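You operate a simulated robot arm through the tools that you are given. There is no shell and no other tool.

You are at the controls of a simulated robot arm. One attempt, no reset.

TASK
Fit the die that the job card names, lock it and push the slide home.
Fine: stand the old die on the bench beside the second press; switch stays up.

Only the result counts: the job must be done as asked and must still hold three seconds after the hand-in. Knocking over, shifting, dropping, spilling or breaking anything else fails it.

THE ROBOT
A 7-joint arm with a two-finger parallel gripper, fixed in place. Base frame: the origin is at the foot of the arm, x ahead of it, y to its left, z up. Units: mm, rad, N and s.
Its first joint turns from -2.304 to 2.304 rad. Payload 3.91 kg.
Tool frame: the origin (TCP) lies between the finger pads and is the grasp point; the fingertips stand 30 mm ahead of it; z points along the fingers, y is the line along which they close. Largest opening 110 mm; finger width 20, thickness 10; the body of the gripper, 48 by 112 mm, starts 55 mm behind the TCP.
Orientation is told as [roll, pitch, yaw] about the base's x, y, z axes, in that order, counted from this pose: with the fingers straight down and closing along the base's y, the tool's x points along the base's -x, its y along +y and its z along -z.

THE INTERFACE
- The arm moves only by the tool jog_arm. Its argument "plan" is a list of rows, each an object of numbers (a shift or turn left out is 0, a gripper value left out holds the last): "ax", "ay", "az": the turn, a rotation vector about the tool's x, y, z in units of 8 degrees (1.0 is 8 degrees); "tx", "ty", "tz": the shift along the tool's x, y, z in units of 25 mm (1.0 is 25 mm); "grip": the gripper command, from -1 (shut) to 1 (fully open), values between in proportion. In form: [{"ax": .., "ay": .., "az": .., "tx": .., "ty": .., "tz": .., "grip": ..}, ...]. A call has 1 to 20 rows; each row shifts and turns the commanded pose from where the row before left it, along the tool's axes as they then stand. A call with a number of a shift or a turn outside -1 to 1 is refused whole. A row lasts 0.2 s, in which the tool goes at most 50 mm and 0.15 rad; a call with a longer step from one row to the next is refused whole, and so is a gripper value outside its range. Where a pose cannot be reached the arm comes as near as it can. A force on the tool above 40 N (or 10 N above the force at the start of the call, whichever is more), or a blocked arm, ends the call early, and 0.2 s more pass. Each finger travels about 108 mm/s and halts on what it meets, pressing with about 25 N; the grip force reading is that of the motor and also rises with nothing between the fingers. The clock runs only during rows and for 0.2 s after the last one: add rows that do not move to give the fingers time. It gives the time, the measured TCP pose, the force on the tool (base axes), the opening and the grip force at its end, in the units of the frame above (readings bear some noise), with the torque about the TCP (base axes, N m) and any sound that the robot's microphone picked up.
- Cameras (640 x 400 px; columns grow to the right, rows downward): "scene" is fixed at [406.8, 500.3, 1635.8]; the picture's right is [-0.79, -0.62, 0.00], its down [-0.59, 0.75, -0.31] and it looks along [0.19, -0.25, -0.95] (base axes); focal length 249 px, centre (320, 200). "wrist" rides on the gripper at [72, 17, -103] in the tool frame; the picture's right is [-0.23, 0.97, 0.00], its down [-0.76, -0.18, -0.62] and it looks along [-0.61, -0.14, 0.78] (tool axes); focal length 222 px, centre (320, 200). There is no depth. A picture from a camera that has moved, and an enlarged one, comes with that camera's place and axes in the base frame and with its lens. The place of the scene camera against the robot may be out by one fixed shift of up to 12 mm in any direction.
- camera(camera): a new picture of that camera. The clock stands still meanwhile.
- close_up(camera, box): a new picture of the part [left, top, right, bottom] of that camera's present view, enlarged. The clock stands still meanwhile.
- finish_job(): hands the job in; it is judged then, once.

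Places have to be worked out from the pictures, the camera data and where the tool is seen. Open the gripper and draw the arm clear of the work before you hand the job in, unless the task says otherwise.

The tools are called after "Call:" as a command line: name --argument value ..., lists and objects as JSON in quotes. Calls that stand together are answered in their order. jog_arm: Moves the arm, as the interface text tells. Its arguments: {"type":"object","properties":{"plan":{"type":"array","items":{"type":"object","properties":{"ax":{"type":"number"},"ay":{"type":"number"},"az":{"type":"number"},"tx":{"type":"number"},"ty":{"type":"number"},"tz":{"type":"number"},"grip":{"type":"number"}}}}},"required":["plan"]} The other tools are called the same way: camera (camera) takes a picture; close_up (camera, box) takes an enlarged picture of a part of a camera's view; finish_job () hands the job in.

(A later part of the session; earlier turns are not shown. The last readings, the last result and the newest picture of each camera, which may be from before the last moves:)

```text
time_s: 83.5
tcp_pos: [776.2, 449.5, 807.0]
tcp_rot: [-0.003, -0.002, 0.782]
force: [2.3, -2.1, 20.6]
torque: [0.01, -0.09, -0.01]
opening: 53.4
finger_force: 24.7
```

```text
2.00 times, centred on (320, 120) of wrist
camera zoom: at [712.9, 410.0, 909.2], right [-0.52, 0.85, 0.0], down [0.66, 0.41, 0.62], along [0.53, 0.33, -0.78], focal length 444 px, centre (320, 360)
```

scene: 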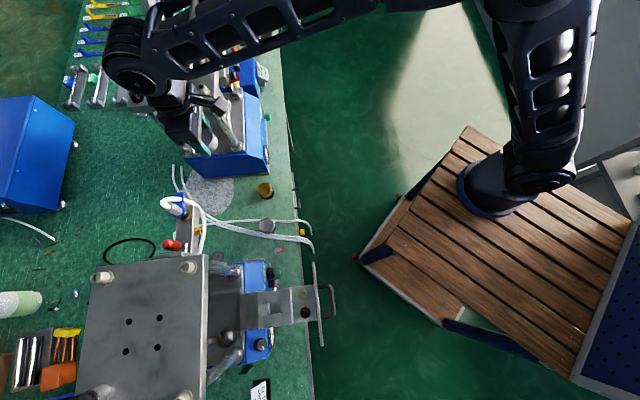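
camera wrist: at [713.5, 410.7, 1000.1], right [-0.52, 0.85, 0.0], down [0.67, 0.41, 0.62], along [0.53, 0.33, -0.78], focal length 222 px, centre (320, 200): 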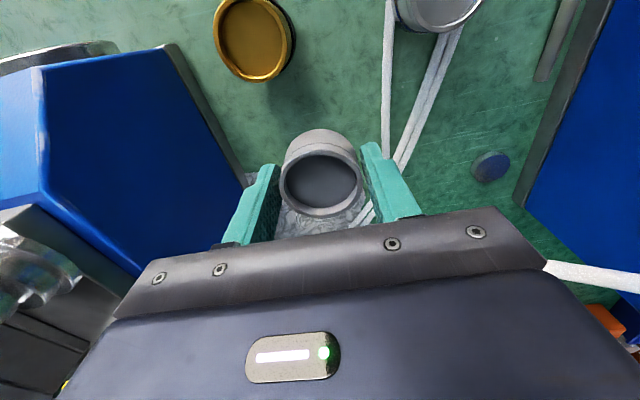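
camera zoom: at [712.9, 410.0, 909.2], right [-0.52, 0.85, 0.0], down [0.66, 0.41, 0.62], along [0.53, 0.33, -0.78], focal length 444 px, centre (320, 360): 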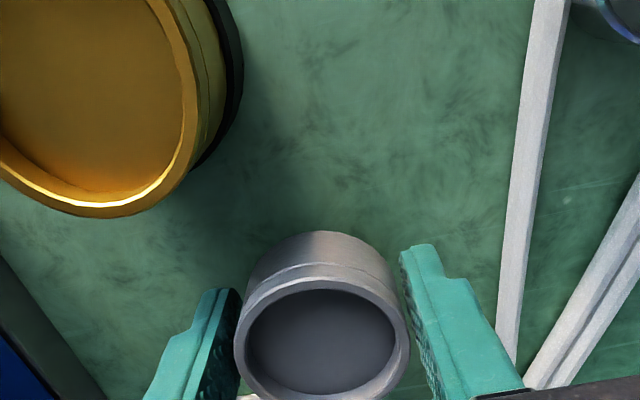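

Touch-down occurred at TCP z ≈ 815; the die stands on the bench and the fingers have begun slipping. I open and look.

Call:
jog_arm --plan '[{"grip": 0.15}, {"grip": 0.3}, {}, {}]'

Call:
close_up --camera "wrist" --box '[200, 20, 440, 220]'

Call:
close_up --camera "scene" --box '[215, 165, 285, 225]'

```text
time_s: 84.5
tcp_pos: [777.3, 450.3, 807.2]
tcp_rot: [0.001, 0.0, 0.782]
force: [0.8, -0.2, 0.2]
torque: [-0.02, -0.03, -0.01]
opening: 71.6
finger_force: 0.0
```

```text
2.00 times, centred on (320, 120) of wrist
camera zoom: at [713.1, 410.3, 908.7], right [-0.52, 0.85, 0.0], down [0.67, 0.41, 0.62], along [0.53, 0.33, -0.78], focal length 444 px, centre (320, 360)
```

zoom: 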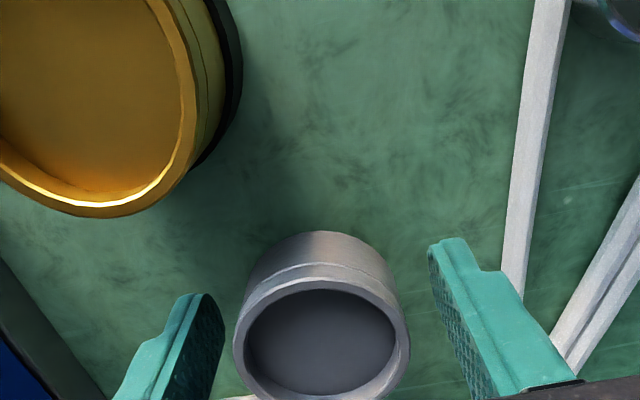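

```text
6.67 times, centred on (250, 195) of scene
camera zoom: at [406.8, 500.3, 1635.8], right [-0.79, -0.62, 0.0], down [-0.59, 0.75, -0.31], along [0.19, -0.25, -0.95], focal length 1659 px, centre (787, 233)
```

zoom: 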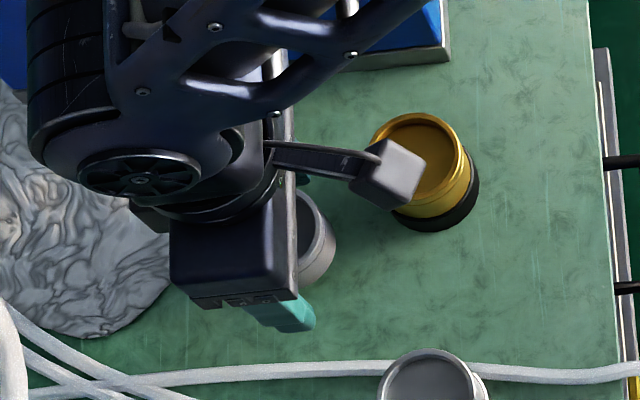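

The old die stands upright. I raise straight up and look back at it and at the gold die to learn the shank shape.

Call:
jog_arm --plan '[{"tz": -0.3}, {"tz": -0.6}, {"tz": -0.8}, {"tz": -0.8}, {"tz": -0.8}, {"tz": -0.8}, {}]'

Call:
camera --camera "wrist"

Call:
close_up --camera "wrist" --box '[220, 40, 400, 190]'

Call:
close_up --camera "scene" --box '[215, 165, 285, 225]'

```text
time_s: 86.1
tcp_pos: [776.7, 450.8, 909.1]
tcp_rot: [-0.002, 0.0, 0.781]
force: [0.6, -0.1, -0.6]
torque: [-0.03, -0.02, 0.0]
opening: 71.5
finger_force: 0.2
```

```text
taken
camera wrist: at [713.1, 409.8, 1010.9], right [-0.52, 0.85, 0.0], down [0.67, 0.41, 0.62], along [0.53, 0.33, -0.78], focal length 222 px, centre (320, 200)
```

wrist: 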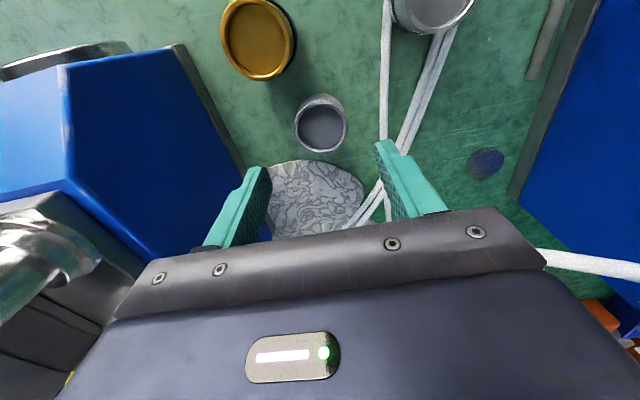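

```text
2.67 times, centred on (310, 115) of wrist
camera zoom: at [713.1, 409.8, 1010.9], right [-0.52, 0.85, 0.0], down [0.67, 0.41, 0.62], along [0.53, 0.33, -0.78], focal length 592 px, centre (347, 427)
```

zoom: 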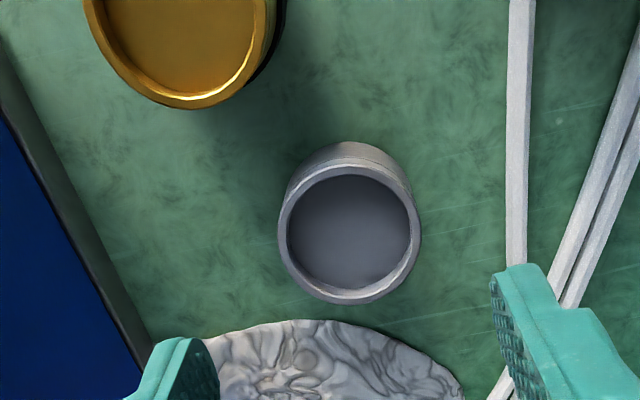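

```text
6.67 times, centred on (250, 195) of scene
camera zoom: at [406.8, 500.3, 1635.8], right [-0.79, -0.62, 0.0], down [-0.59, 0.75, -0.31], along [0.19, -0.25, -0.95], focal length 1659 px, centre (787, 233)
```

zoom: 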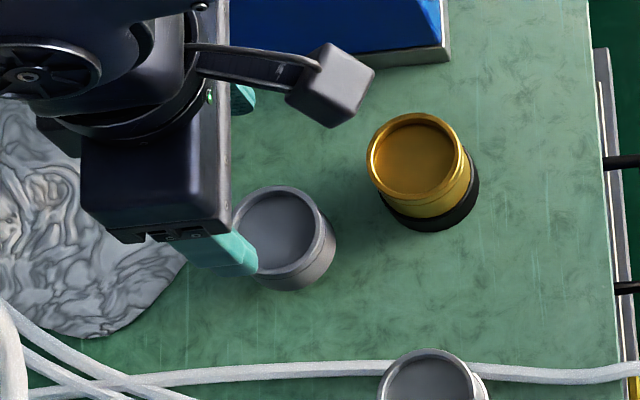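

I step back toward the robot and tilt the camera for a lower-angle view of both dies.

Call:
jog_arm --plan '[{"tz": -0.8}, {"tx": 1}, {"tx": 1}, {"tx": 1}, {"tx": 1}, {"tx": 1}, {"tx": 1}, {"ay": -1}, {"ay": -1}, {"ay": -1}, {"ay": -1}, {"tz": 0.0}, {}]'

Call:
camera --camera "wrist"

Call:
close_up --camera "wrist" --box '[230, 80, 390, 200]'

```text
time_s: 88.9
tcp_pos: [671.1, 344.8, 928.0]
tcp_rot: [0.0, -0.562, 0.782]
force: [-0.7, 0.3, -0.3]
torque: [0.01, 0.02, -0.01]
opening: 71.5
finger_force: 0.0
```

```text
taken
camera wrist: at [575.9, 273.7, 976.6], right [-0.55, 0.83, 0.12], down [0.35, 0.1, 0.93], along [0.76, 0.55, -0.34], focal length 222 px, centre (320, 200)
```

wrist: 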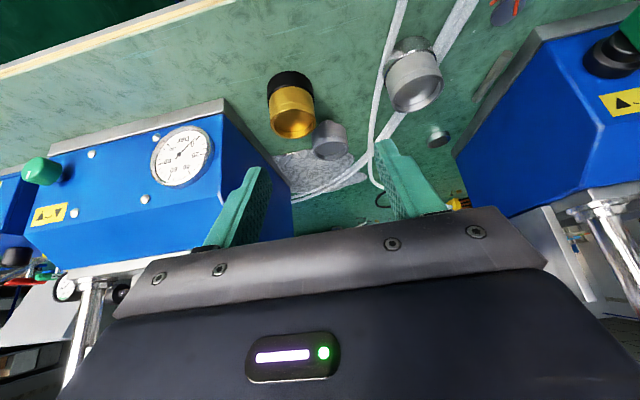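

```text
3.33 times, centred on (310, 140) of wrist
camera zoom: at [575.9, 273.7, 976.6], right [-0.55, 0.83, 0.12], down [0.35, 0.1, 0.93], along [0.76, 0.55, -0.34], focal length 740 px, centre (353, 400)
```

zoom: 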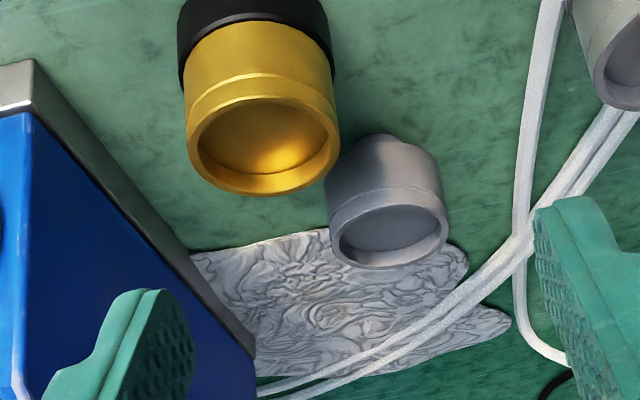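

The old die has a short narrower shank under the head; the gold one sits in a black ring stand. Zooming on both.

Call:
close_up --camera "wrist" --box '[305, 105, 365, 155]'

Call:
close_up --camera "wrist" --box '[255, 60, 325, 145]'

Call:
close_up --camera "wrist" --box '[375, 30, 455, 120]'

```text
8.00 times, centred on (335, 130) of wrist
camera zoom: at [575.9, 273.7, 976.6], right [-0.55, 0.83, 0.12], down [0.35, 0.1, 0.93], along [0.76, 0.55, -0.34], focal length 1777 px, centre (200, 760)
```

zoom: 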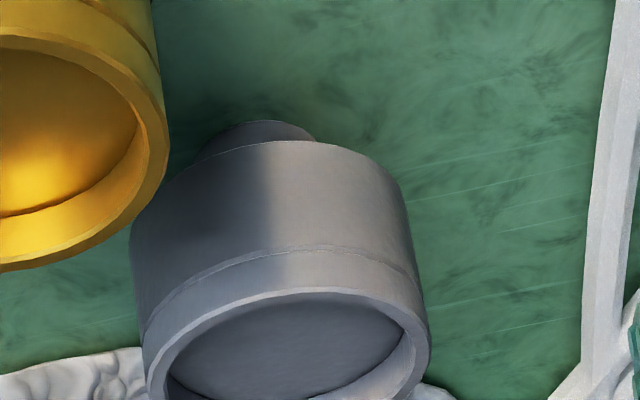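

```text
4.71 times, centred on (290, 102) of wrist
camera zoom: at [575.9, 273.7, 976.6], right [-0.55, 0.83, 0.12], down [0.35, 0.1, 0.93], along [0.76, 0.55, -0.34], focal length 1045 px, centre (461, 659)
```

zoom: 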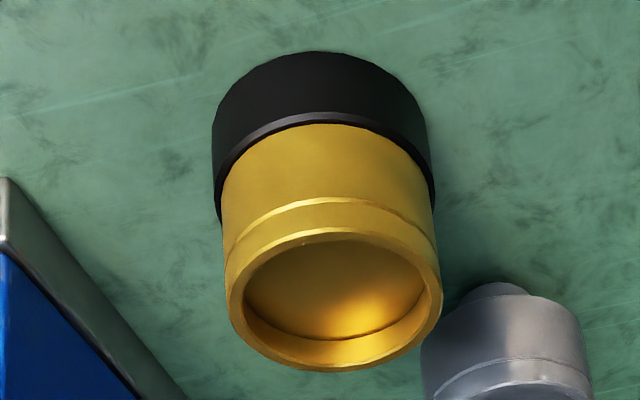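

```text
4.44 times, centred on (415, 75) of wrist
camera zoom: at [575.9, 273.7, 976.6], right [-0.55, 0.83, 0.12], down [0.35, 0.1, 0.93], along [0.76, 0.55, -0.34], focal length 987 px, centre (-102, 756)
```

zoom: 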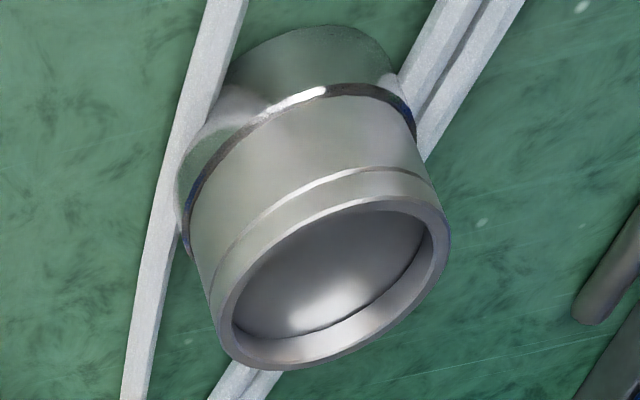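

The shanks are round, so orientation doesn't matter. The gold rim triangulates to (746, 375, 814), sitting in a black ring stand. I straighten the tool and move above it.

Call:
jog_arm --plan '[{"ay": 1}, {"ay": 1}, {"ay": 1}, {"ay": 1}, {"tx": -0.743, "ty": -0.315, "tz": 0.28}, {"tx": -0.743, "ty": -0.315, "tz": 0.28}, {"tx": -0.743, "ty": -0.315, "tz": 0.28}, {"tx": -0.743, "ty": -0.315, "tz": 0.28}, {}]'

Call:
camera --camera "wrist"

Call:
close_up --camera "wrist" --box '[220, 70, 420, 210]'

```text
time_s: 90.9
tcp_pos: [745.4, 374.5, 901.0]
tcp_rot: [0.0, 0.0, 0.783]
force: [-0.3, -0.8, 0.7]
torque: [-0.04, -0.02, -0.02]
opening: 71.5
finger_force: 0.0
```

```text
taken
camera wrist: at [681.7, 334.6, 1002.9], right [-0.52, 0.85, 0.0], down [0.67, 0.41, 0.62], along [0.53, 0.33, -0.78], focal length 222 px, centre (320, 200)
```

wrist: 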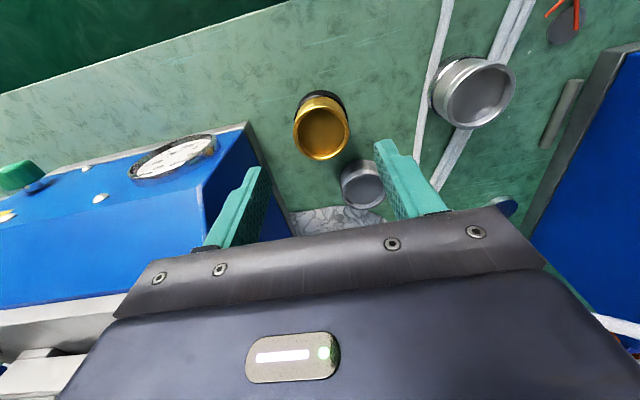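

```text
2.86 times, centred on (320, 140) of wrist
camera zoom: at [681.7, 334.6, 1002.9], right [-0.52, 0.85, 0.0], down [0.67, 0.41, 0.62], along [0.53, 0.33, -0.78], focal length 635 px, centre (320, 371)
```

zoom: 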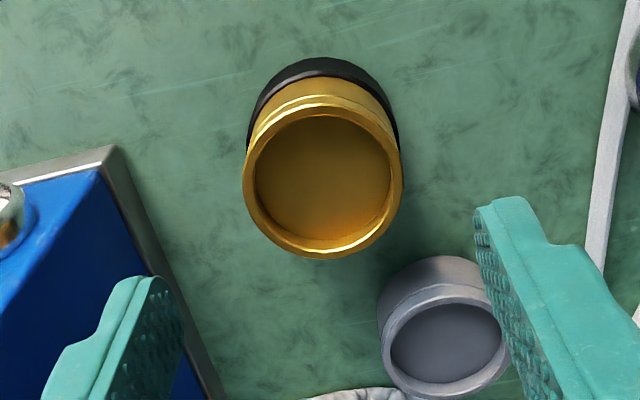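

Well centred over the gold die. I descend around its head.

Call:
jog_arm --plan '[{"tz": 0.7}, {"tz": 0.7}, {"tz": 0.7}, {"tz": 0.6}, {"tz": 0.3}, {}]'

Call:
close_up --camera "wrist" --box '[240, 80, 400, 220]'

Call:
camera --camera "wrist"

```text
time_s: 92.3
tcp_pos: [746.0, 374.6, 826.8]
tcp_rot: [-0.002, 0.001, 0.782]
force: [-0.9, -0.8, 0.6]
torque: [0.01, 0.01, 0.01]
opening: 71.5
finger_force: 0.1
```

```text
2.86 times, centred on (320, 150) of wrist
camera zoom: at [681.9, 334.8, 927.9], right [-0.52, 0.85, 0.0], down [0.67, 0.41, 0.62], along [0.53, 0.33, -0.78], focal length 635 px, centre (320, 343)
```

zoom: 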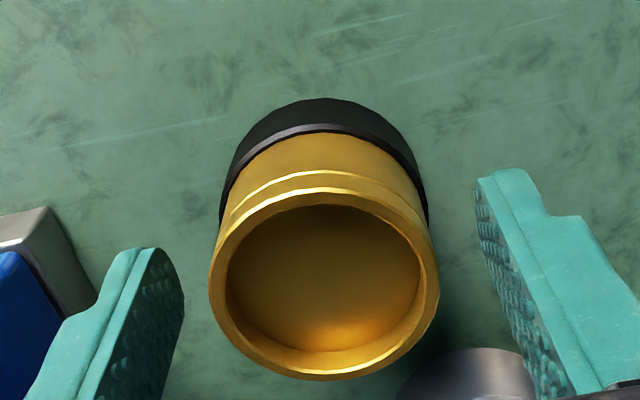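

```text
taken
camera wrist: at [681.9, 334.8, 927.9], right [-0.52, 0.85, 0.0], down [0.67, 0.41, 0.62], along [0.53, 0.33, -0.78], focal length 222 px, centre (320, 200)
```

wrist: 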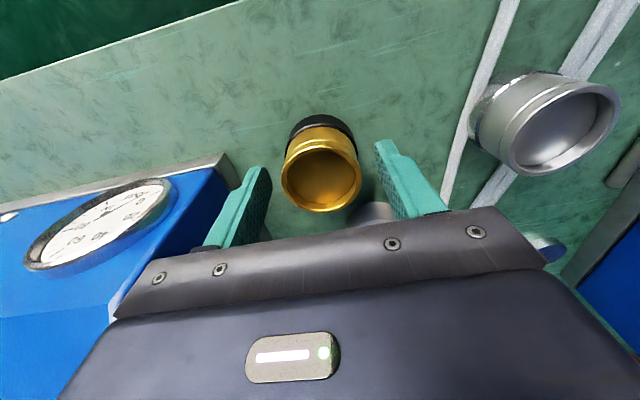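

Rim at z ≈ 817 and centred. I go 4 mm lower, close, and lift gently straight up.

Call:
jog_arm --plan '[{"tz": 0.15}, {"grip": -1}, {}, {}, {}]'

Call:
close_up --camera "wrist" --box '[240, 80, 400, 220]'

```text
time_s: 93.5
tcp_pos: [744.3, 374.3, 823.1]
tcp_rot: [-0.001, 0.0, 0.783]
force: [0.0, 2.2, 0.5]
torque: [0.01, -0.09, 0.02]
opening: 53.4
finger_force: 24.9
```

```text
2.86 times, centred on (320, 150) of wrist
camera zoom: at [681.7, 334.8, 924.2], right [-0.52, 0.85, 0.0], down [0.67, 0.41, 0.62], along [0.53, 0.33, -0.78], focal length 635 px, centre (320, 343)
```

zoom: 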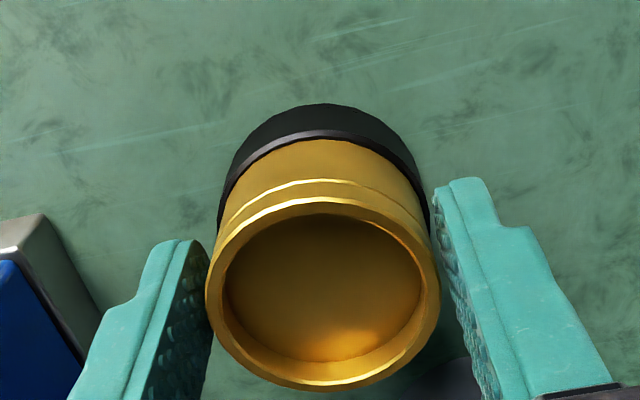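

Call:
jog_arm --plan '[{"tz": -0.1}, {"tz": -0.2}, {"tz": -0.2}, {"tz": -0.3}, {}]'

Call:
camera --camera "wrist"

Call:
close_up --camera "wrist" --box '[240, 80, 400, 220]'

Call:
close_up --camera "scene" --box '[215, 165, 285, 225]'

```text
time_s: 94.7
tcp_pos: [744.8, 374.8, 841.4]
tcp_rot: [0.001, -0.002, 0.782]
force: [-0.1, 0.7, -3.1]
torque: [0.0, -0.01, 0.02]
opening: 53.3
finger_force: 25.0
```

```text
taken
camera wrist: at [681.9, 334.6, 944.2], right [-0.52, 0.85, 0.0], down [0.67, 0.41, 0.62], along [0.53, 0.33, -0.78], focal length 222 px, centre (320, 200)
```

wrist: 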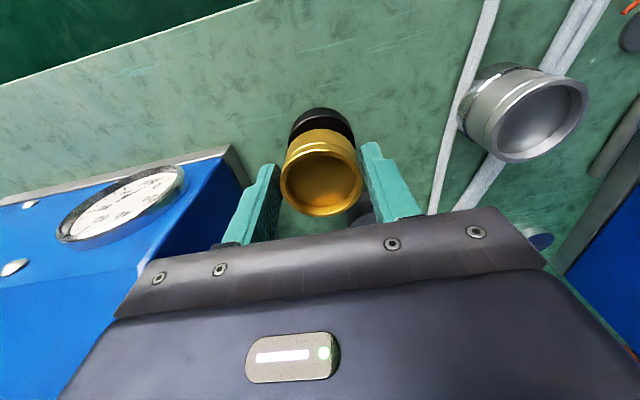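

```text
2.86 times, centred on (320, 150) of wrist
camera zoom: at [681.9, 334.6, 944.2], right [-0.52, 0.85, 0.0], down [0.67, 0.41, 0.62], along [0.53, 0.33, -0.78], focal length 635 px, centre (320, 343)
```

zoom: 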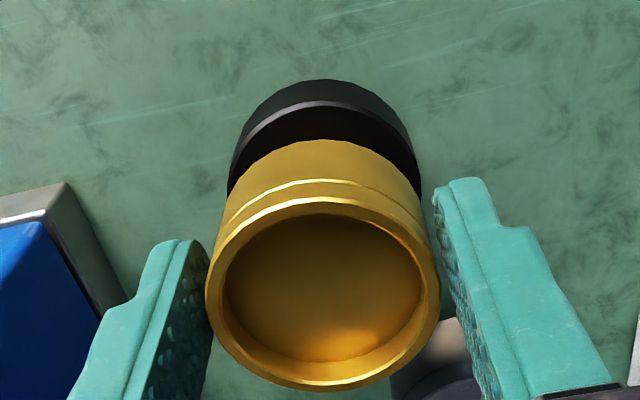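

```text
6.67 times, centred on (250, 195) of scene
camera zoom: at [406.8, 500.3, 1635.8], right [-0.79, -0.62, 0.0], down [-0.59, 0.75, -0.31], along [0.19, -0.25, -0.95], focal length 1659 px, centre (787, 233)
```

zoom: 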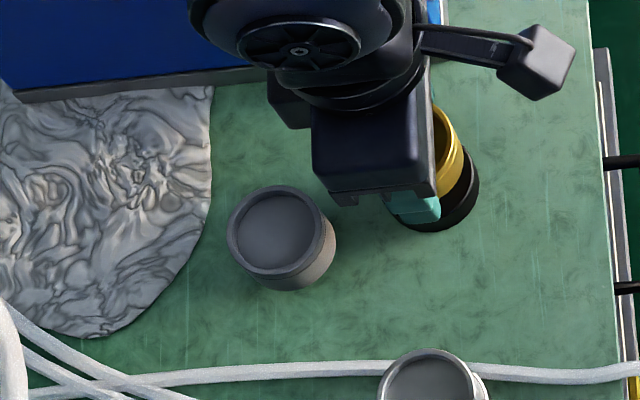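

The gold die is free and the stand stayed put. I raise, step clear toward the robot, rise to travel height, and carry it over to the slide.

Call:
jog_arm --plan '[{"tz": -0.6}, {"tz": -0.9}, {"tz": -0.9}, {"tx": 0.9}, {"tx": 0.9}, {"tx": 0.9}, {"tz": -0.9}, {"tz": -0.9}, {"tz": -0.9}, {"tz": -0.9}, {"tz": -0.9}, {"tz": -0.9}, {"tz": -0.9}, {"tz": -0.9}, {"tz": -0.9}, {"tz": -0.5}, {}]'

Call:
jog_arm --plan '[{"tx": -0.07, "ty": 0.93}, {"tx": -0.07, "ty": 0.93}, {"tx": -0.07, "ty": 0.93}, {"tx": -0.07, "ty": 0.93}, {"tx": -0.07, "ty": 0.93}, {"tx": -0.07, "ty": 0.93}, {"tx": -0.07, "ty": 0.93}, {"tx": -0.07, "ty": 0.93}, {"tx": -0.07, "ty": 0.93}, {"tx": -0.07, "ty": 0.93}, {"tx": -0.07, "ty": 0.93}, {"tx": -0.07, "ty": 0.93}, {"tx": -0.07, "ty": 0.93}, {}]'

Call:
camera --camera "wrist"

Call:
camera --camera "scene"

```text
time_s: 98.3
tcp_pos: [697.7, 328.3, 1117.5]
tcp_rot: [0.001, 0.0, 0.783]
force: [-0.2, -0.1, -3.7]
torque: [0.02, 0.01, 0.02]
opening: 53.2
finger_force: 25.2
```

```text
time_s: 101.3
tcp_pos: [500.7, 557.9, 1117.4]
tcp_rot: [0.001, 0.001, 0.782]
force: [0.8, 0.4, -4.2]
torque: [-0.02, 0.03, 0.01]
opening: 53.3
finger_force: 25.5
```

```text
taken
camera wrist: at [437.8, 517.9, 1219.2], right [-0.52, 0.85, 0.0], down [0.67, 0.41, 0.62], along [0.53, 0.33, -0.78], focal length 222 px, centre (320, 200)
```

wrist: 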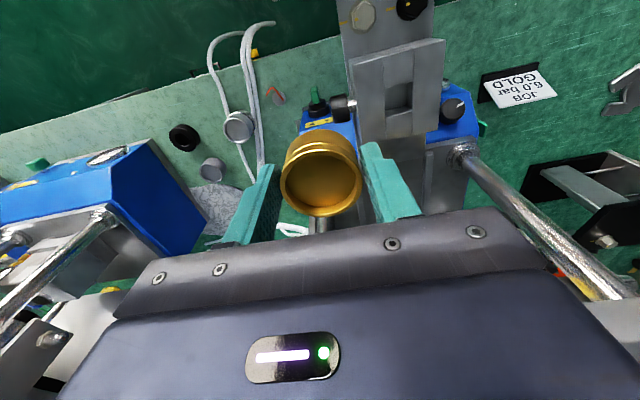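

```text
taken
```

scene: 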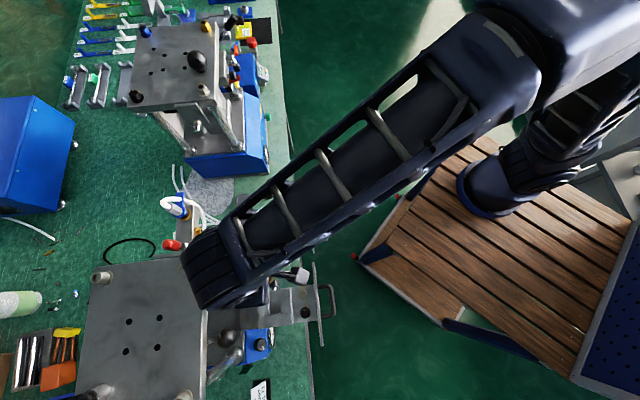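

I measure the pocket centre from this view before the gold die hides it.

Call:
close_up --camera "wrist" --box '[340, 30, 460, 150]'

```text
3.33 times, centred on (400, 90) of wrist
camera zoom: at [437.8, 517.9, 1219.2], right [-0.52, 0.85, 0.0], down [0.67, 0.41, 0.62], along [0.53, 0.33, -0.78], focal length 740 px, centre (53, 567)
```

zoom: 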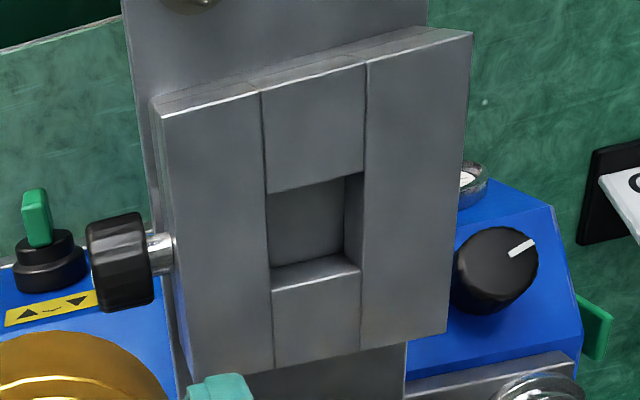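

Pocket centre computes to about (447, 614), matching where the old die was gripped. I move over it and lower to just above the block.

Call:
jog_arm --plan '[{"tx": -0.011, "ty": 0.78}, {"tx": -0.011, "ty": 0.78}, {"tx": -0.011, "ty": 0.78}, {"tx": -0.011, "ty": 0.78}, {}, {"tz": 0.7}, {"tz": 0.7}, {"tz": 0.7}, {"tz": 0.6}, {}]'

Call:
camera --camera "wrist"

Call:
close_up --camera "wrist" --box '[240, 80, 400, 220]'

```text
time_s: 103.5
tcp_pos: [447.4, 613.7, 1050.0]
tcp_rot: [-0.001, 0.0, 0.781]
force: [0.6, -1.3, -3.4]
torque: [-0.05, -0.01, 0.03]
opening: 53.7
finger_force: 25.2
```

```text
taken
camera wrist: at [384.0, 573.9, 1151.3], right [-0.52, 0.85, 0.0], down [0.67, 0.41, 0.62], along [0.53, 0.33, -0.78], focal length 222 px, centre (320, 200)
```

wrist: 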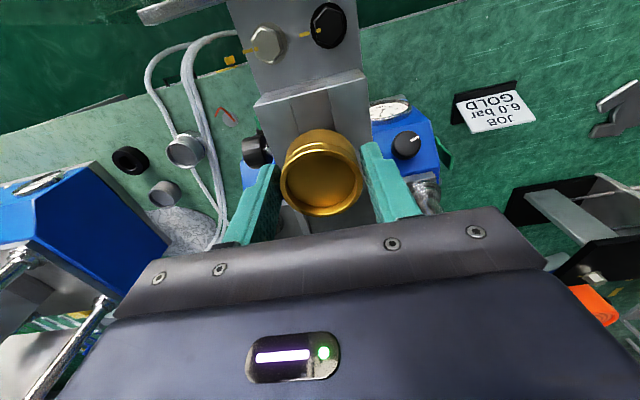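

```text
2.86 times, centred on (320, 150) of wrist
camera zoom: at [384.0, 573.9, 1151.3], right [-0.52, 0.85, 0.0], down [0.67, 0.41, 0.62], along [0.53, 0.33, -0.78], focal length 635 px, centre (320, 343)
```

zoom: 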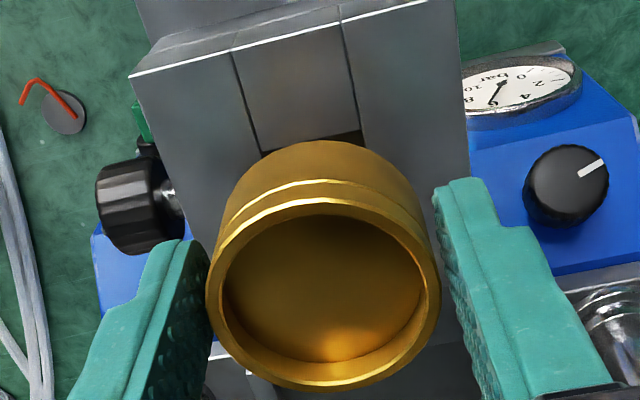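

Aligned over the pocket. I lower slowly, watching force.

Call:
jog_arm --plan '[{"tz": 0.1}, {"tz": 0.1}, {"tz": 0.1}, {"tz": 0.1}, {}]'

Call:
jog_arm --plan '[{"tz": 0.08}, {"tz": 0.08}, {}]'

```text
time_s: 104.7
tcp_pos: [447.8, 613.3, 1041.5]
tcp_rot: [0.0, -0.004, 0.781]
force: [0.0, 0.3, 22.6]
torque: [0.31, -0.29, -0.02]
opening: 53.2
finger_force: 25.0
```

```text
time_s: 105.2
tcp_pos: [448.8, 613.5, 1042.4]
tcp_rot: [-0.001, -0.006, 0.781]
force: [2.3, -2.0, 9.5]
torque: [0.07, -0.22, -0.02]
opening: 53.3
finger_force: 24.6
stopped in row 2: the force on the tool passed its limit at 44 N (the readings are from after the stop); the commanded pose is now the measured one
```

Contact on the block top at the inward edge, per the torque. I lift 4 mm, shift 2 mm toward the robot, fix the tiny tilt, and retry.

Call:
jog_arm --plan '[{"tz": -0.16, "ay": 0.04}, {"tx": 0.1}, {}]'

Call:
close_up --camera "wrist" --box '[240, 80, 400, 220]'

Call:
jog_arm --plan '[{"tz": 0.08}, {"tz": 0.08}, {"tz": 0.08}, {}]'

```text
time_s: 106.0
tcp_pos: [445.2, 612.4, 1044.8]
tcp_rot: [0.001, 0.0, 0.783]
force: [-0.5, 0.3, -4.0]
torque: [0.03, 0.03, -0.01]
opening: 53.3
finger_force: 24.9
```

```text
2.86 times, centred on (320, 150) of wrist
camera zoom: at [382.9, 572.9, 1146.4], right [-0.52, 0.85, 0.0], down [0.67, 0.41, 0.62], along [0.53, 0.33, -0.78], focal length 635 px, centre (320, 343)
```

zoom: 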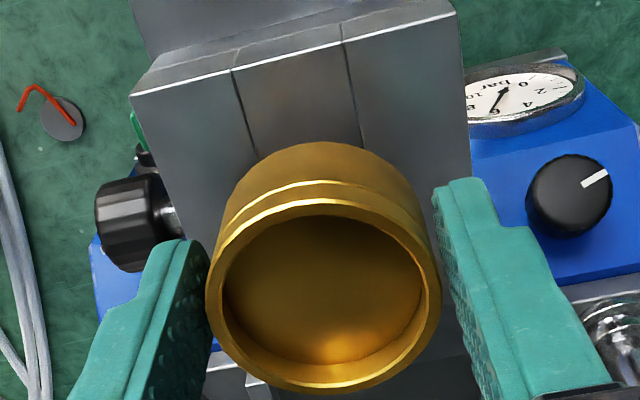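

```text
time_s: 107.0
tcp_pos: [446.3, 613.4, 1039.0]
tcp_rot: [0.0, 0.002, 0.783]
force: [0.1, 0.2, -4.3]
torque: [0.01, 0.02, -0.02]
opening: 53.2
finger_force: 25.1
```

It enters now: z 1039 with no load. I continue down.

Call:
jog_arm --plan '[{"tz": 0.08}, {"tz": 0.08}, {}]'

Call:
jog_arm --plan '[{"tz": 0.08}, {"tz": 0.08}, {}]'

Call:
jog_arm --plan '[{"tz": 0.06}, {"tz": 0.06}, {}]'

```text
time_s: 107.8
tcp_pos: [446.3, 611.4, 1035.1]
tcp_rot: [0.0, 0.003, 0.782]
force: [-0.2, 0.4, -3.5]
torque: [-0.01, 0.02, 0.01]
opening: 53.4
finger_force: 25.0
```

```text
time_s: 108.6
tcp_pos: [446.5, 612.2, 1030.6]
tcp_rot: [-0.001, 0.0, 0.781]
force: [0.5, -0.2, -4.0]
torque: [0.01, 0.0, -0.01]
opening: 53.5
finger_force: 24.8
```

```text
time_s: 109.4
tcp_pos: [446.2, 613.6, 1027.4]
tcp_rot: [0.001, 0.0, 0.782]
force: [0.3, 0.4, -4.2]
torque: [0.0, -0.02, 0.02]
opening: 53.5
finger_force: 25.2
```

Call:
jog_arm --plan '[{"tz": 0.05}, {"tz": 0.05}, {}]'

Call:
jog_arm --plan '[{"tz": 0.05}, {"tz": 0.05}, {}]'

Call:
close_up --camera "wrist" --box '[240, 80, 400, 220]'

```text
time_s: 110.2
tcp_pos: [446.0, 612.6, 1028.6]
tcp_rot: [0.001, -0.001, 0.779]
force: [2.6, -1.5, 22.6]
torque: [-0.01, -0.15, -0.03]
opening: 53.3
finger_force: 25.2
```

```text
time_s: 110.7
tcp_pos: [446.5, 614.0, 1028.2]
tcp_rot: [0.003, -0.005, 0.78]
force: [1.8, 0.1, 6.9]
torque: [-0.01, -0.06, 0.0]
opening: 53.4
finger_force: 24.8
stopped in row 2: the force on the tool passed its limit at 43 N (the readings are from after the stop); the commanded pose is now the measured one
```

```text
2.86 times, centred on (320, 150) of wrist
camera zoom: at [383.3, 572.9, 1128.9], right [-0.52, 0.85, 0.0], down [0.66, 0.41, 0.63], along [0.53, 0.33, -0.78], focal length 635 px, centre (320, 343)
```

zoom: 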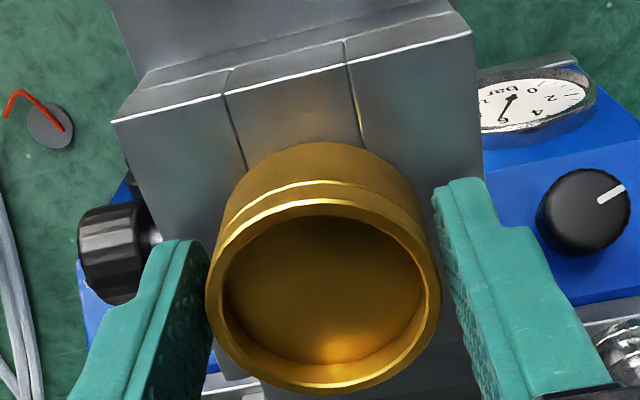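

It stopped at TCP z ≈ 1028. I check whether the head is fully seated on the block.

Call:
close_up --camera "wrist" --box '[285, 100, 355, 150]'

Call:
close_up --camera "scene" --box '[240, 260, 320, 330]'

```text
8.00 times, centred on (320, 125) of wrist
camera zoom: at [383.3, 572.9, 1128.9], right [-0.52, 0.85, 0.0], down [0.66, 0.41, 0.63], along [0.53, 0.33, -0.78], focal length 1777 px, centre (320, 800)
```

zoom: 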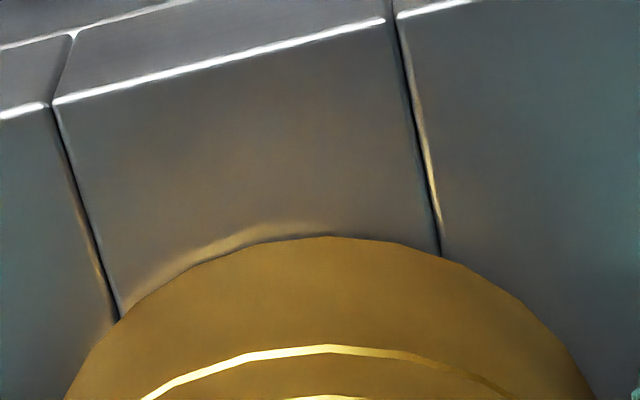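

```text
5.71 times, centred on (280, 295) of scene
camera zoom: at [406.8, 500.3, 1635.8], right [-0.79, -0.62, 0.0], down [-0.59, 0.75, -0.31], along [0.19, -0.25, -0.95], focal length 1422 px, centre (549, -343)
```

zoom: 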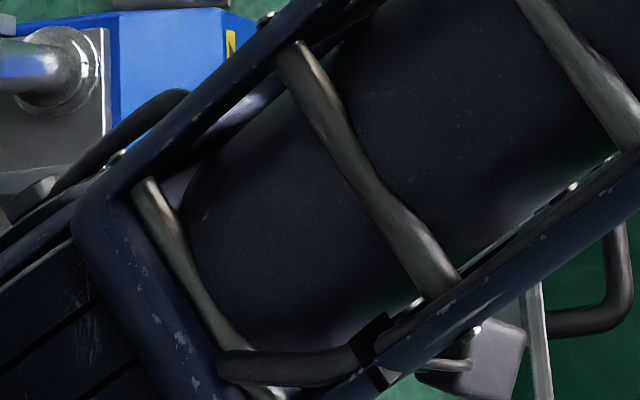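

The head sits flush on the block. I open, rise and take a look.

Call:
jog_arm --plan '[{"grip": 0.1}, {"grip": 0.3}, {}, {"tz": -0.6}, {"tz": -0.8}, {"tz": -0.8}, {"tz": -0.8}, {"tz": -0.8}, {}]'

Call:
close_up --camera "wrist" --box '[220, 70, 420, 210]'

```text
time_s: 112.7
tcp_pos: [445.9, 613.1, 1122.7]
tcp_rot: [0.001, -0.003, 0.781]
force: [0.2, -0.8, -0.3]
torque: [0.01, 0.0, 0.01]
opening: 71.8
finger_force: 0.1
```

```text
2.86 times, centred on (320, 140) of wrist
camera zoom: at [383.0, 572.7, 1223.4], right [-0.52, 0.85, 0.0], down [0.67, 0.41, 0.63], along [0.53, 0.33, -0.78], focal length 635 px, centre (320, 371)
```

zoom: 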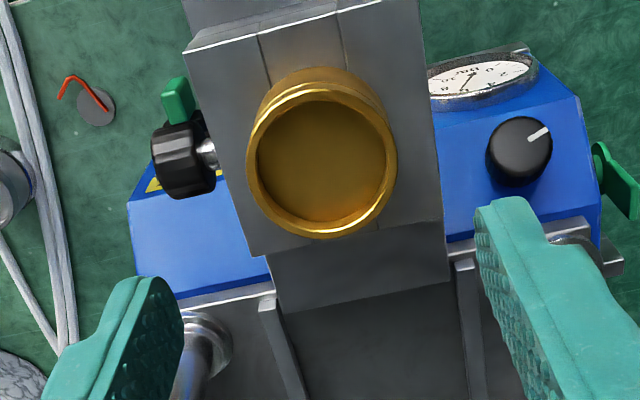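

The gold die sits in the pocket. Now I go back to the knob's side with a horizontal tool, camera below, ready to turn the knob back 180° clockwise.

Call:
jog_arm --plan '[{"tx": -0.016, "ty": -0.918}, {"tx": -0.016, "ty": -0.918}, {"tx": -0.016, "ty": -0.918}, {"tx": -0.016, "ty": -0.918}, {"tx": -0.016, "ty": -0.918}, {"tx": -0.016, "ty": -0.918}, {"tx": -0.016, "ty": -0.918}, {"tx": -0.016, "ty": -0.918}, {"ax": -1}, {"ax": -1}, {"ax": -1}, {"ax": -1}, {"ax": -1}, {"ax": -1}, {"ax": -1}, {"ax": -1}, {"ax": -1}, {"ax": -1}, {"ax": -1}, {"ax": -0.25}]'

Call:
jog_arm --plan '[{"az": -1}, {"az": -1}, {"az": -1}, {"az": -1}, {"az": -1}, {"az": -1}, {"az": -1}, {"az": -1}, {"az": -1}, {"az": -1}, {"az": -1}, {"az": -0.25}, {}]'

```text
time_s: 116.9
tcp_pos: [578.2, 485.5, 1120.9]
tcp_rot: [1.575, -0.004, 0.778]
force: [-0.1, -0.5, 0.7]
torque: [-0.02, -0.01, -0.03]
opening: 71.6
finger_force: 0.1
```

```text
time_s: 119.7
tcp_pos: [578.7, 484.6, 1122.0]
tcp_rot: [-1.903, -1.568, -2.03]
force: [0.2, -0.4, 0.0]
torque: [0.03, 0.0, 0.01]
opening: 71.4
finger_force: 0.0
```

Call:
jog_arm --plan '[{"tx": 0.977}, {"tx": 0.977}, {"tx": 0.977}, {"tx": 0.977}, {"tx": 0.977}, {"tx": 0.977}, {}]'

Call:
close_up --camera "wrist" --box '[230, 80, 410, 220]'

Call:
close_up --camera "scene" --box '[200, 220, 330, 350]'

```text
time_s: 121.3
tcp_pos: [577.9, 485.9, 974.6]
tcp_rot: [-1.953, -1.567, -1.979]
force: [-0.1, 0.1, -0.4]
torque: [0.0, 0.03, 0.01]
opening: 71.6
finger_force: 0.1
```

```text
2.86 times, centred on (320, 150) of wrist
camera zoom: at [639.3, 399.3, 900.0], right [-0.69, -0.69, 0.22], down [0.56, -0.32, 0.76], along [-0.45, 0.65, 0.61], focal length 635 px, centre (320, 343)
```

zoom: 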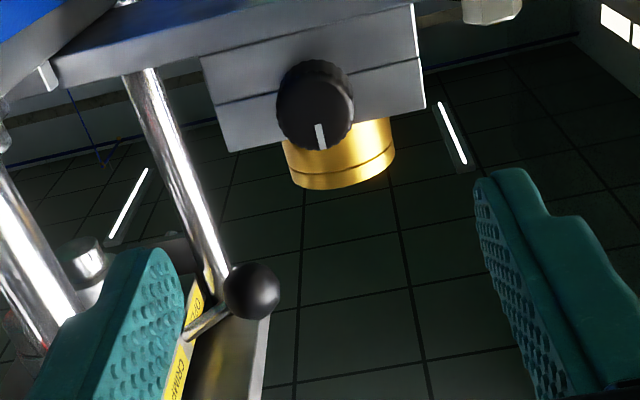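

```text
3.08 times, centred on (265, 285) of scene
camera zoom: at [406.8, 500.3, 1635.8], right [-0.79, -0.62, 0.0], down [-0.59, 0.75, -0.31], along [0.19, -0.25, -0.95], focal length 766 px, centre (489, -62)
```

zoom: 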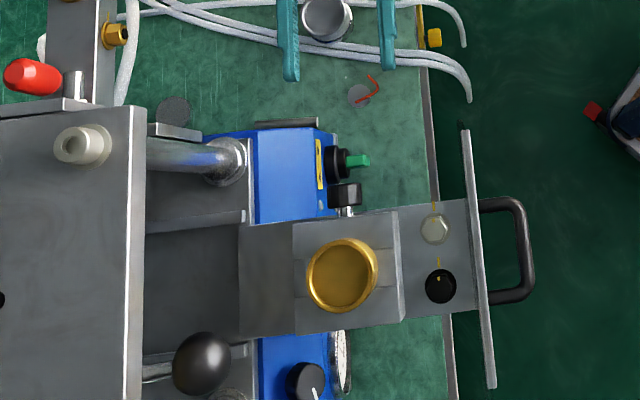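

Gold head is flush in the side view, knob pointer is up, and alignment looks good. I advance onto the knob.

Call:
jog_arm --plan '[{"tz": 0.8}, {"tz": 0.8}, {"tz": 0.8}, {"tz": 0.8}, {"tz": 0.75}, {}]'

Call:
close_up --camera "wrist" --box '[230, 110, 410, 230]'

Call:
close_up --camera "scene" --box '[200, 220, 330, 350]'

```text
time_s: 122.7
tcp_pos: [510.3, 555.6, 973.7]
tcp_rot: [-1.927, -1.569, -2.003]
force: [0.5, -0.2, 0.1]
torque: [-0.01, -0.01, 0.0]
opening: 71.5
finger_force: 0.2
```

```text
3.33 times, centred on (320, 170) of wrist
camera zoom: at [569.5, 469.6, 900.6], right [-0.69, -0.69, 0.22], down [0.56, -0.32, 0.76], along [-0.45, 0.65, 0.61], focal length 740 px, centre (320, 300)
```

zoom: 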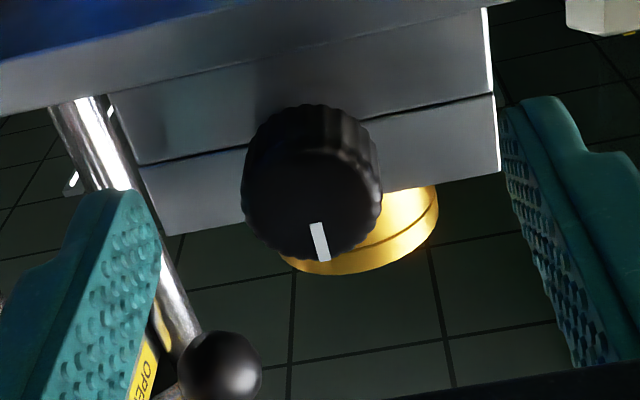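

```text
3.08 times, centred on (265, 285) of scene
camera zoom: at [406.8, 500.3, 1635.8], right [-0.79, -0.62, 0.0], down [-0.59, 0.75, -0.31], along [0.19, -0.25, -0.95], focal length 766 px, centre (489, -62)
```

zoom: 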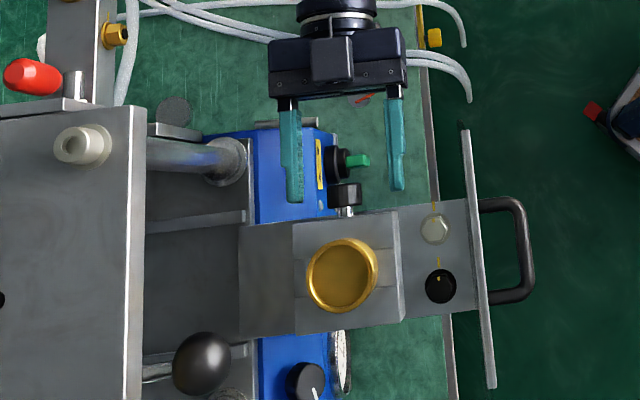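

Good. Small lateral correction, then close on the knob and begin turning clockwise.

Call:
jog_arm --plan '[{"ty": -0.05}, {"grip": -1}, {}, {}, {}]'

Call:
jog_arm --plan '[{"az": 0.8}, {"az": 0.8}, {"az": 0.8}, {"az": 0.8}, {"az": 0.8}, {}]'

Call:
close_up --camera "wrist" --box '[230, 110, 410, 230]'

```text
time_s: 123.9
tcp_pos: [510.0, 556.9, 974.8]
tcp_rot: [-1.97, -1.566, -1.961]
force: [0.6, 1.2, 2.4]
torque: [0.06, 0.07, 0.27]
opening: 27.7
finger_force: 45.0
```

```text
time_s: 125.3
tcp_pos: [509.9, 556.7, 973.9]
tcp_rot: [1.572, -1.013, 0.78]
force: [1.2, -0.6, -2.2]
torque: [-0.15, -0.15, 0.39]
opening: 27.5
finger_force: 44.3
```

```text
3.33 times, centred on (320, 170) of wrist
camera zoom: at [544.8, 445.0, 920.7], right [-0.5, -0.5, 0.71], down [0.83, -0.05, 0.55], along [-0.24, 0.87, 0.44], focal length 740 px, centre (320, 300)
```

zoom: 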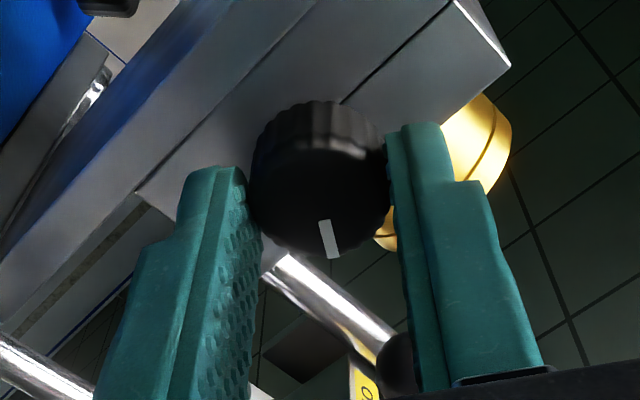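

The knob turns along. I continue clockwise toward the original pointer-down position.

Call:
jog_arm --plan '[{"az": 0.8}, {"az": 0.8}, {"az": 0.8}, {"az": 0.8}, {"az": 0.8}, {"az": 0.8}, {"az": 0.8}, {}]'

Call:
jog_arm --plan '[{"az": 0.8}, {"az": 0.8}, {"az": 0.8}, {"az": 0.8}, {"az": 0.8}, {"az": 0.8}, {"az": 0.8}, {}]'

Call:
close_up --camera "wrist" --box '[230, 110, 410, 230]'

```text
time_s: 127.1
tcp_pos: [509.8, 555.5, 975.2]
tcp_rot: [1.573, -0.231, 0.78]
force: [6.2, -6.6, -8.7]
torque: [-0.26, -0.23, -0.11]
opening: 27.3
finger_force: 44.4
```

```text
time_s: 128.9
tcp_pos: [509.6, 557.0, 974.4]
tcp_rot: [1.574, 0.549, 0.782]
force: [4.0, -5.3, -16.7]
torque: [-0.7, -0.7, -0.24]
opening: 27.7
finger_force: 45.2
```

```text
3.33 times, centred on (320, 170) of wrist
camera zoom: at [544.9, 445.1, 1025.4], right [0.5, 0.49, 0.71], down [0.83, -0.05, -0.55], along [-0.24, 0.87, -0.44], focal length 740 px, centre (320, 300)
```

zoom: 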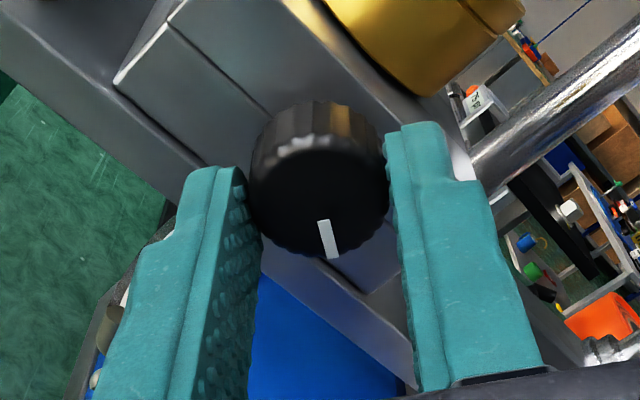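

About 122° done. I relieve a little vertical load and finish the remaining turn in steps.

Call:
jog_arm --plan '[{"tx": -0.021, "ty": -0.034}, {"az": 0.8}, {"az": 0.8}, {"az": 0.8}, {"az": 0.8}, {}]'

Call:
jog_arm --plan '[{"az": 0.7}, {"az": 0.7}, {"az": 0.7}, {}]'

Call:
close_up --camera "wrist" --box '[230, 110, 410, 230]'

```text
time_s: 130.3
tcp_pos: [509.1, 556.2, 975.3]
tcp_rot: [1.572, 0.996, 0.785]
force: [4.0, -3.8, 1.6]
torque: [-0.08, -0.05, 0.1]
opening: 27.6
finger_force: 45.4
```

```text
time_s: 131.3
tcp_pos: [510.2, 556.2, 974.2]
tcp_rot: [1.577, 1.289, 0.788]
force: [5.0, -6.6, 8.1]
torque: [-0.2, -0.21, 0.16]
opening: 27.5
finger_force: 44.5
```

```text
3.33 times, centred on (320, 170) of wrist
camera zoom: at [579.5, 479.3, 1047.1], right [0.71, 0.7, 0.05], down [0.47, -0.41, -0.78], along [-0.53, 0.58, -0.62], focal length 740 px, centre (320, 300)
```

zoom: 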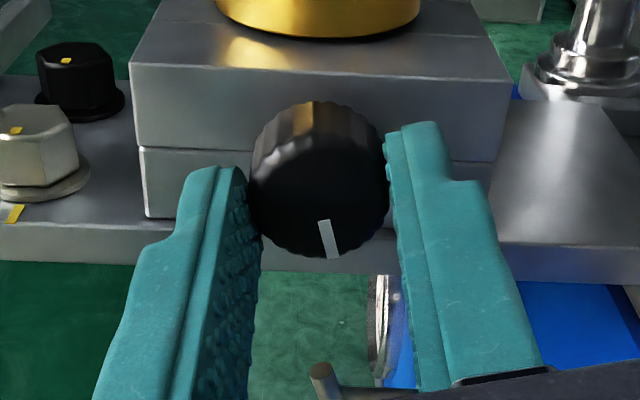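

Call:
jog_arm --plan '[{"az": 0.5}, {"az": 0.5}, {"az": 0.5}, {"az": 0.5}, {}]'

Call:
close_up --camera "wrist" --box '[230, 110, 410, 230]'

```text
time_s: 132.5
tcp_pos: [509.1, 554.8, 974.4]
tcp_rot: [2.157, 1.568, 1.367]
force: [3.1, -3.3, 11.4]
torque: [0.04, -0.03, 0.25]
opening: 27.8
finger_force: 44.9
```

```text
3.33 times, centred on (320, 170) of wrist
camera zoom: at [593.8, 493.5, 1045.3], right [0.69, 0.69, -0.22], down [0.31, -0.57, -0.76], along [-0.65, 0.46, -0.61], focal length 740 px, centre (320, 300)
```

zoom: 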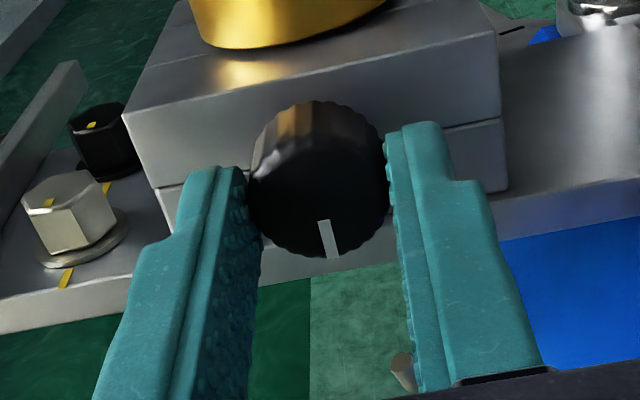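

The pointer is back straight down. I feel for a stop with a few more degrees.

Call:
jog_arm --plan '[{"az": 0.4}, {"az": 0.4}, {}]'

Call:
close_up --camera "wrist" --box '[230, 110, 410, 230]'

```text
time_s: 133.3
tcp_pos: [508.6, 556.0, 974.1]
tcp_rot: [-1.574, 1.462, -2.364]
force: [1.1, -2.5, -3.1]
torque: [-0.2, -0.72, 0.34]
opening: 27.6
finger_force: 45.1
```

```text
3.33 times, centred on (320, 170) of wrist
camera zoom: at [599.5, 499.3, 1042.0], right [0.67, 0.66, -0.33], down [0.25, -0.63, -0.74], along [-0.7, 0.41, -0.59], focal length 740 px, centre (320, 300)
```

zoom: 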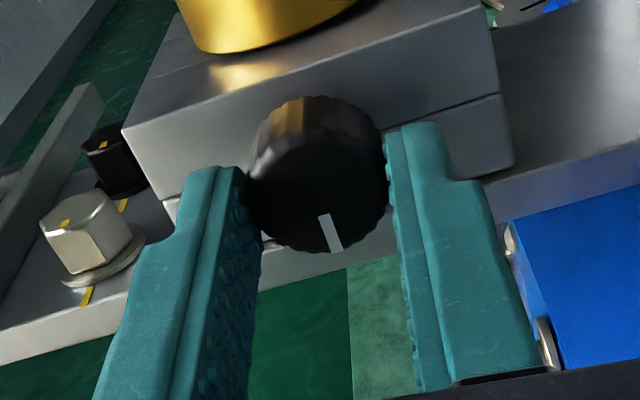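

A resisting torque appears and the knob no longer follows, so it is at its stop: locked, pointer down. I open, back off, and inspect.

Call:
jog_arm --plan '[{"grip": 0.27}, {}, {"tz": -0.9}, {"tz": -0.9}, {"tz": -0.9}, {"tz": -0.9}, {}]'

Call:
close_up --camera "wrist" --box '[230, 80, 410, 220]'

Call:
close_up --camera "scene" --box '[200, 220, 330, 350]'

```text
time_s: 134.9
tcp_pos: [571.5, 492.2, 974.5]
tcp_rot: [-1.58, 1.461, -2.373]
force: [0.2, 0.3, -0.1]
torque: [-0.01, -0.02, -0.01]
opening: 69.9
finger_force: 0.1
```

```text
2.86 times, centred on (320, 150) of wrist
camera zoom: at [662.6, 434.6, 1042.8], right [0.67, 0.66, -0.33], down [0.25, -0.62, -0.74], along [-0.7, 0.41, -0.59], focal length 635 px, centre (320, 343)
```

zoom: 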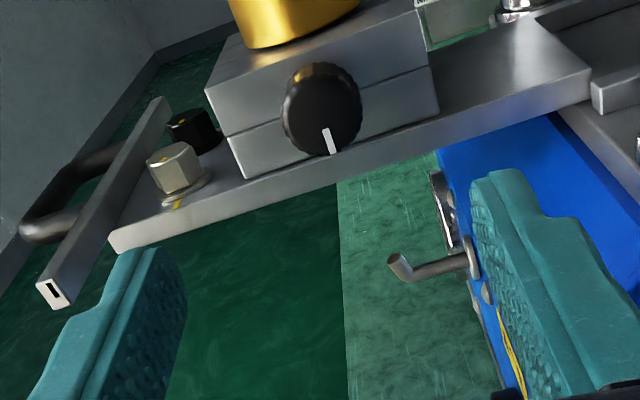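

```text
3.08 times, centred on (265, 285) of scene
camera zoom: at [406.8, 500.3, 1635.8], right [-0.79, -0.62, 0.0], down [-0.59, 0.75, -0.31], along [0.19, -0.25, -0.95], focal length 766 px, centre (489, -62)
```

zoom: 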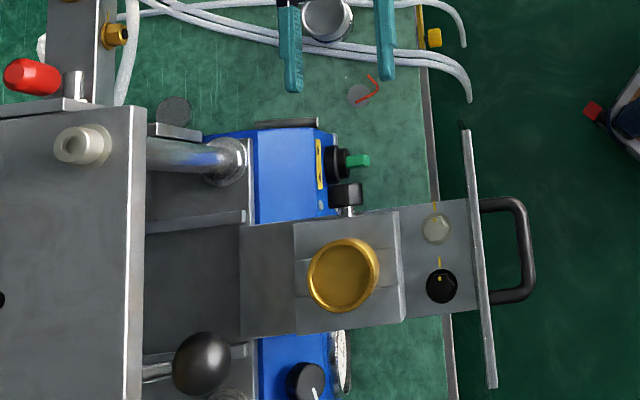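

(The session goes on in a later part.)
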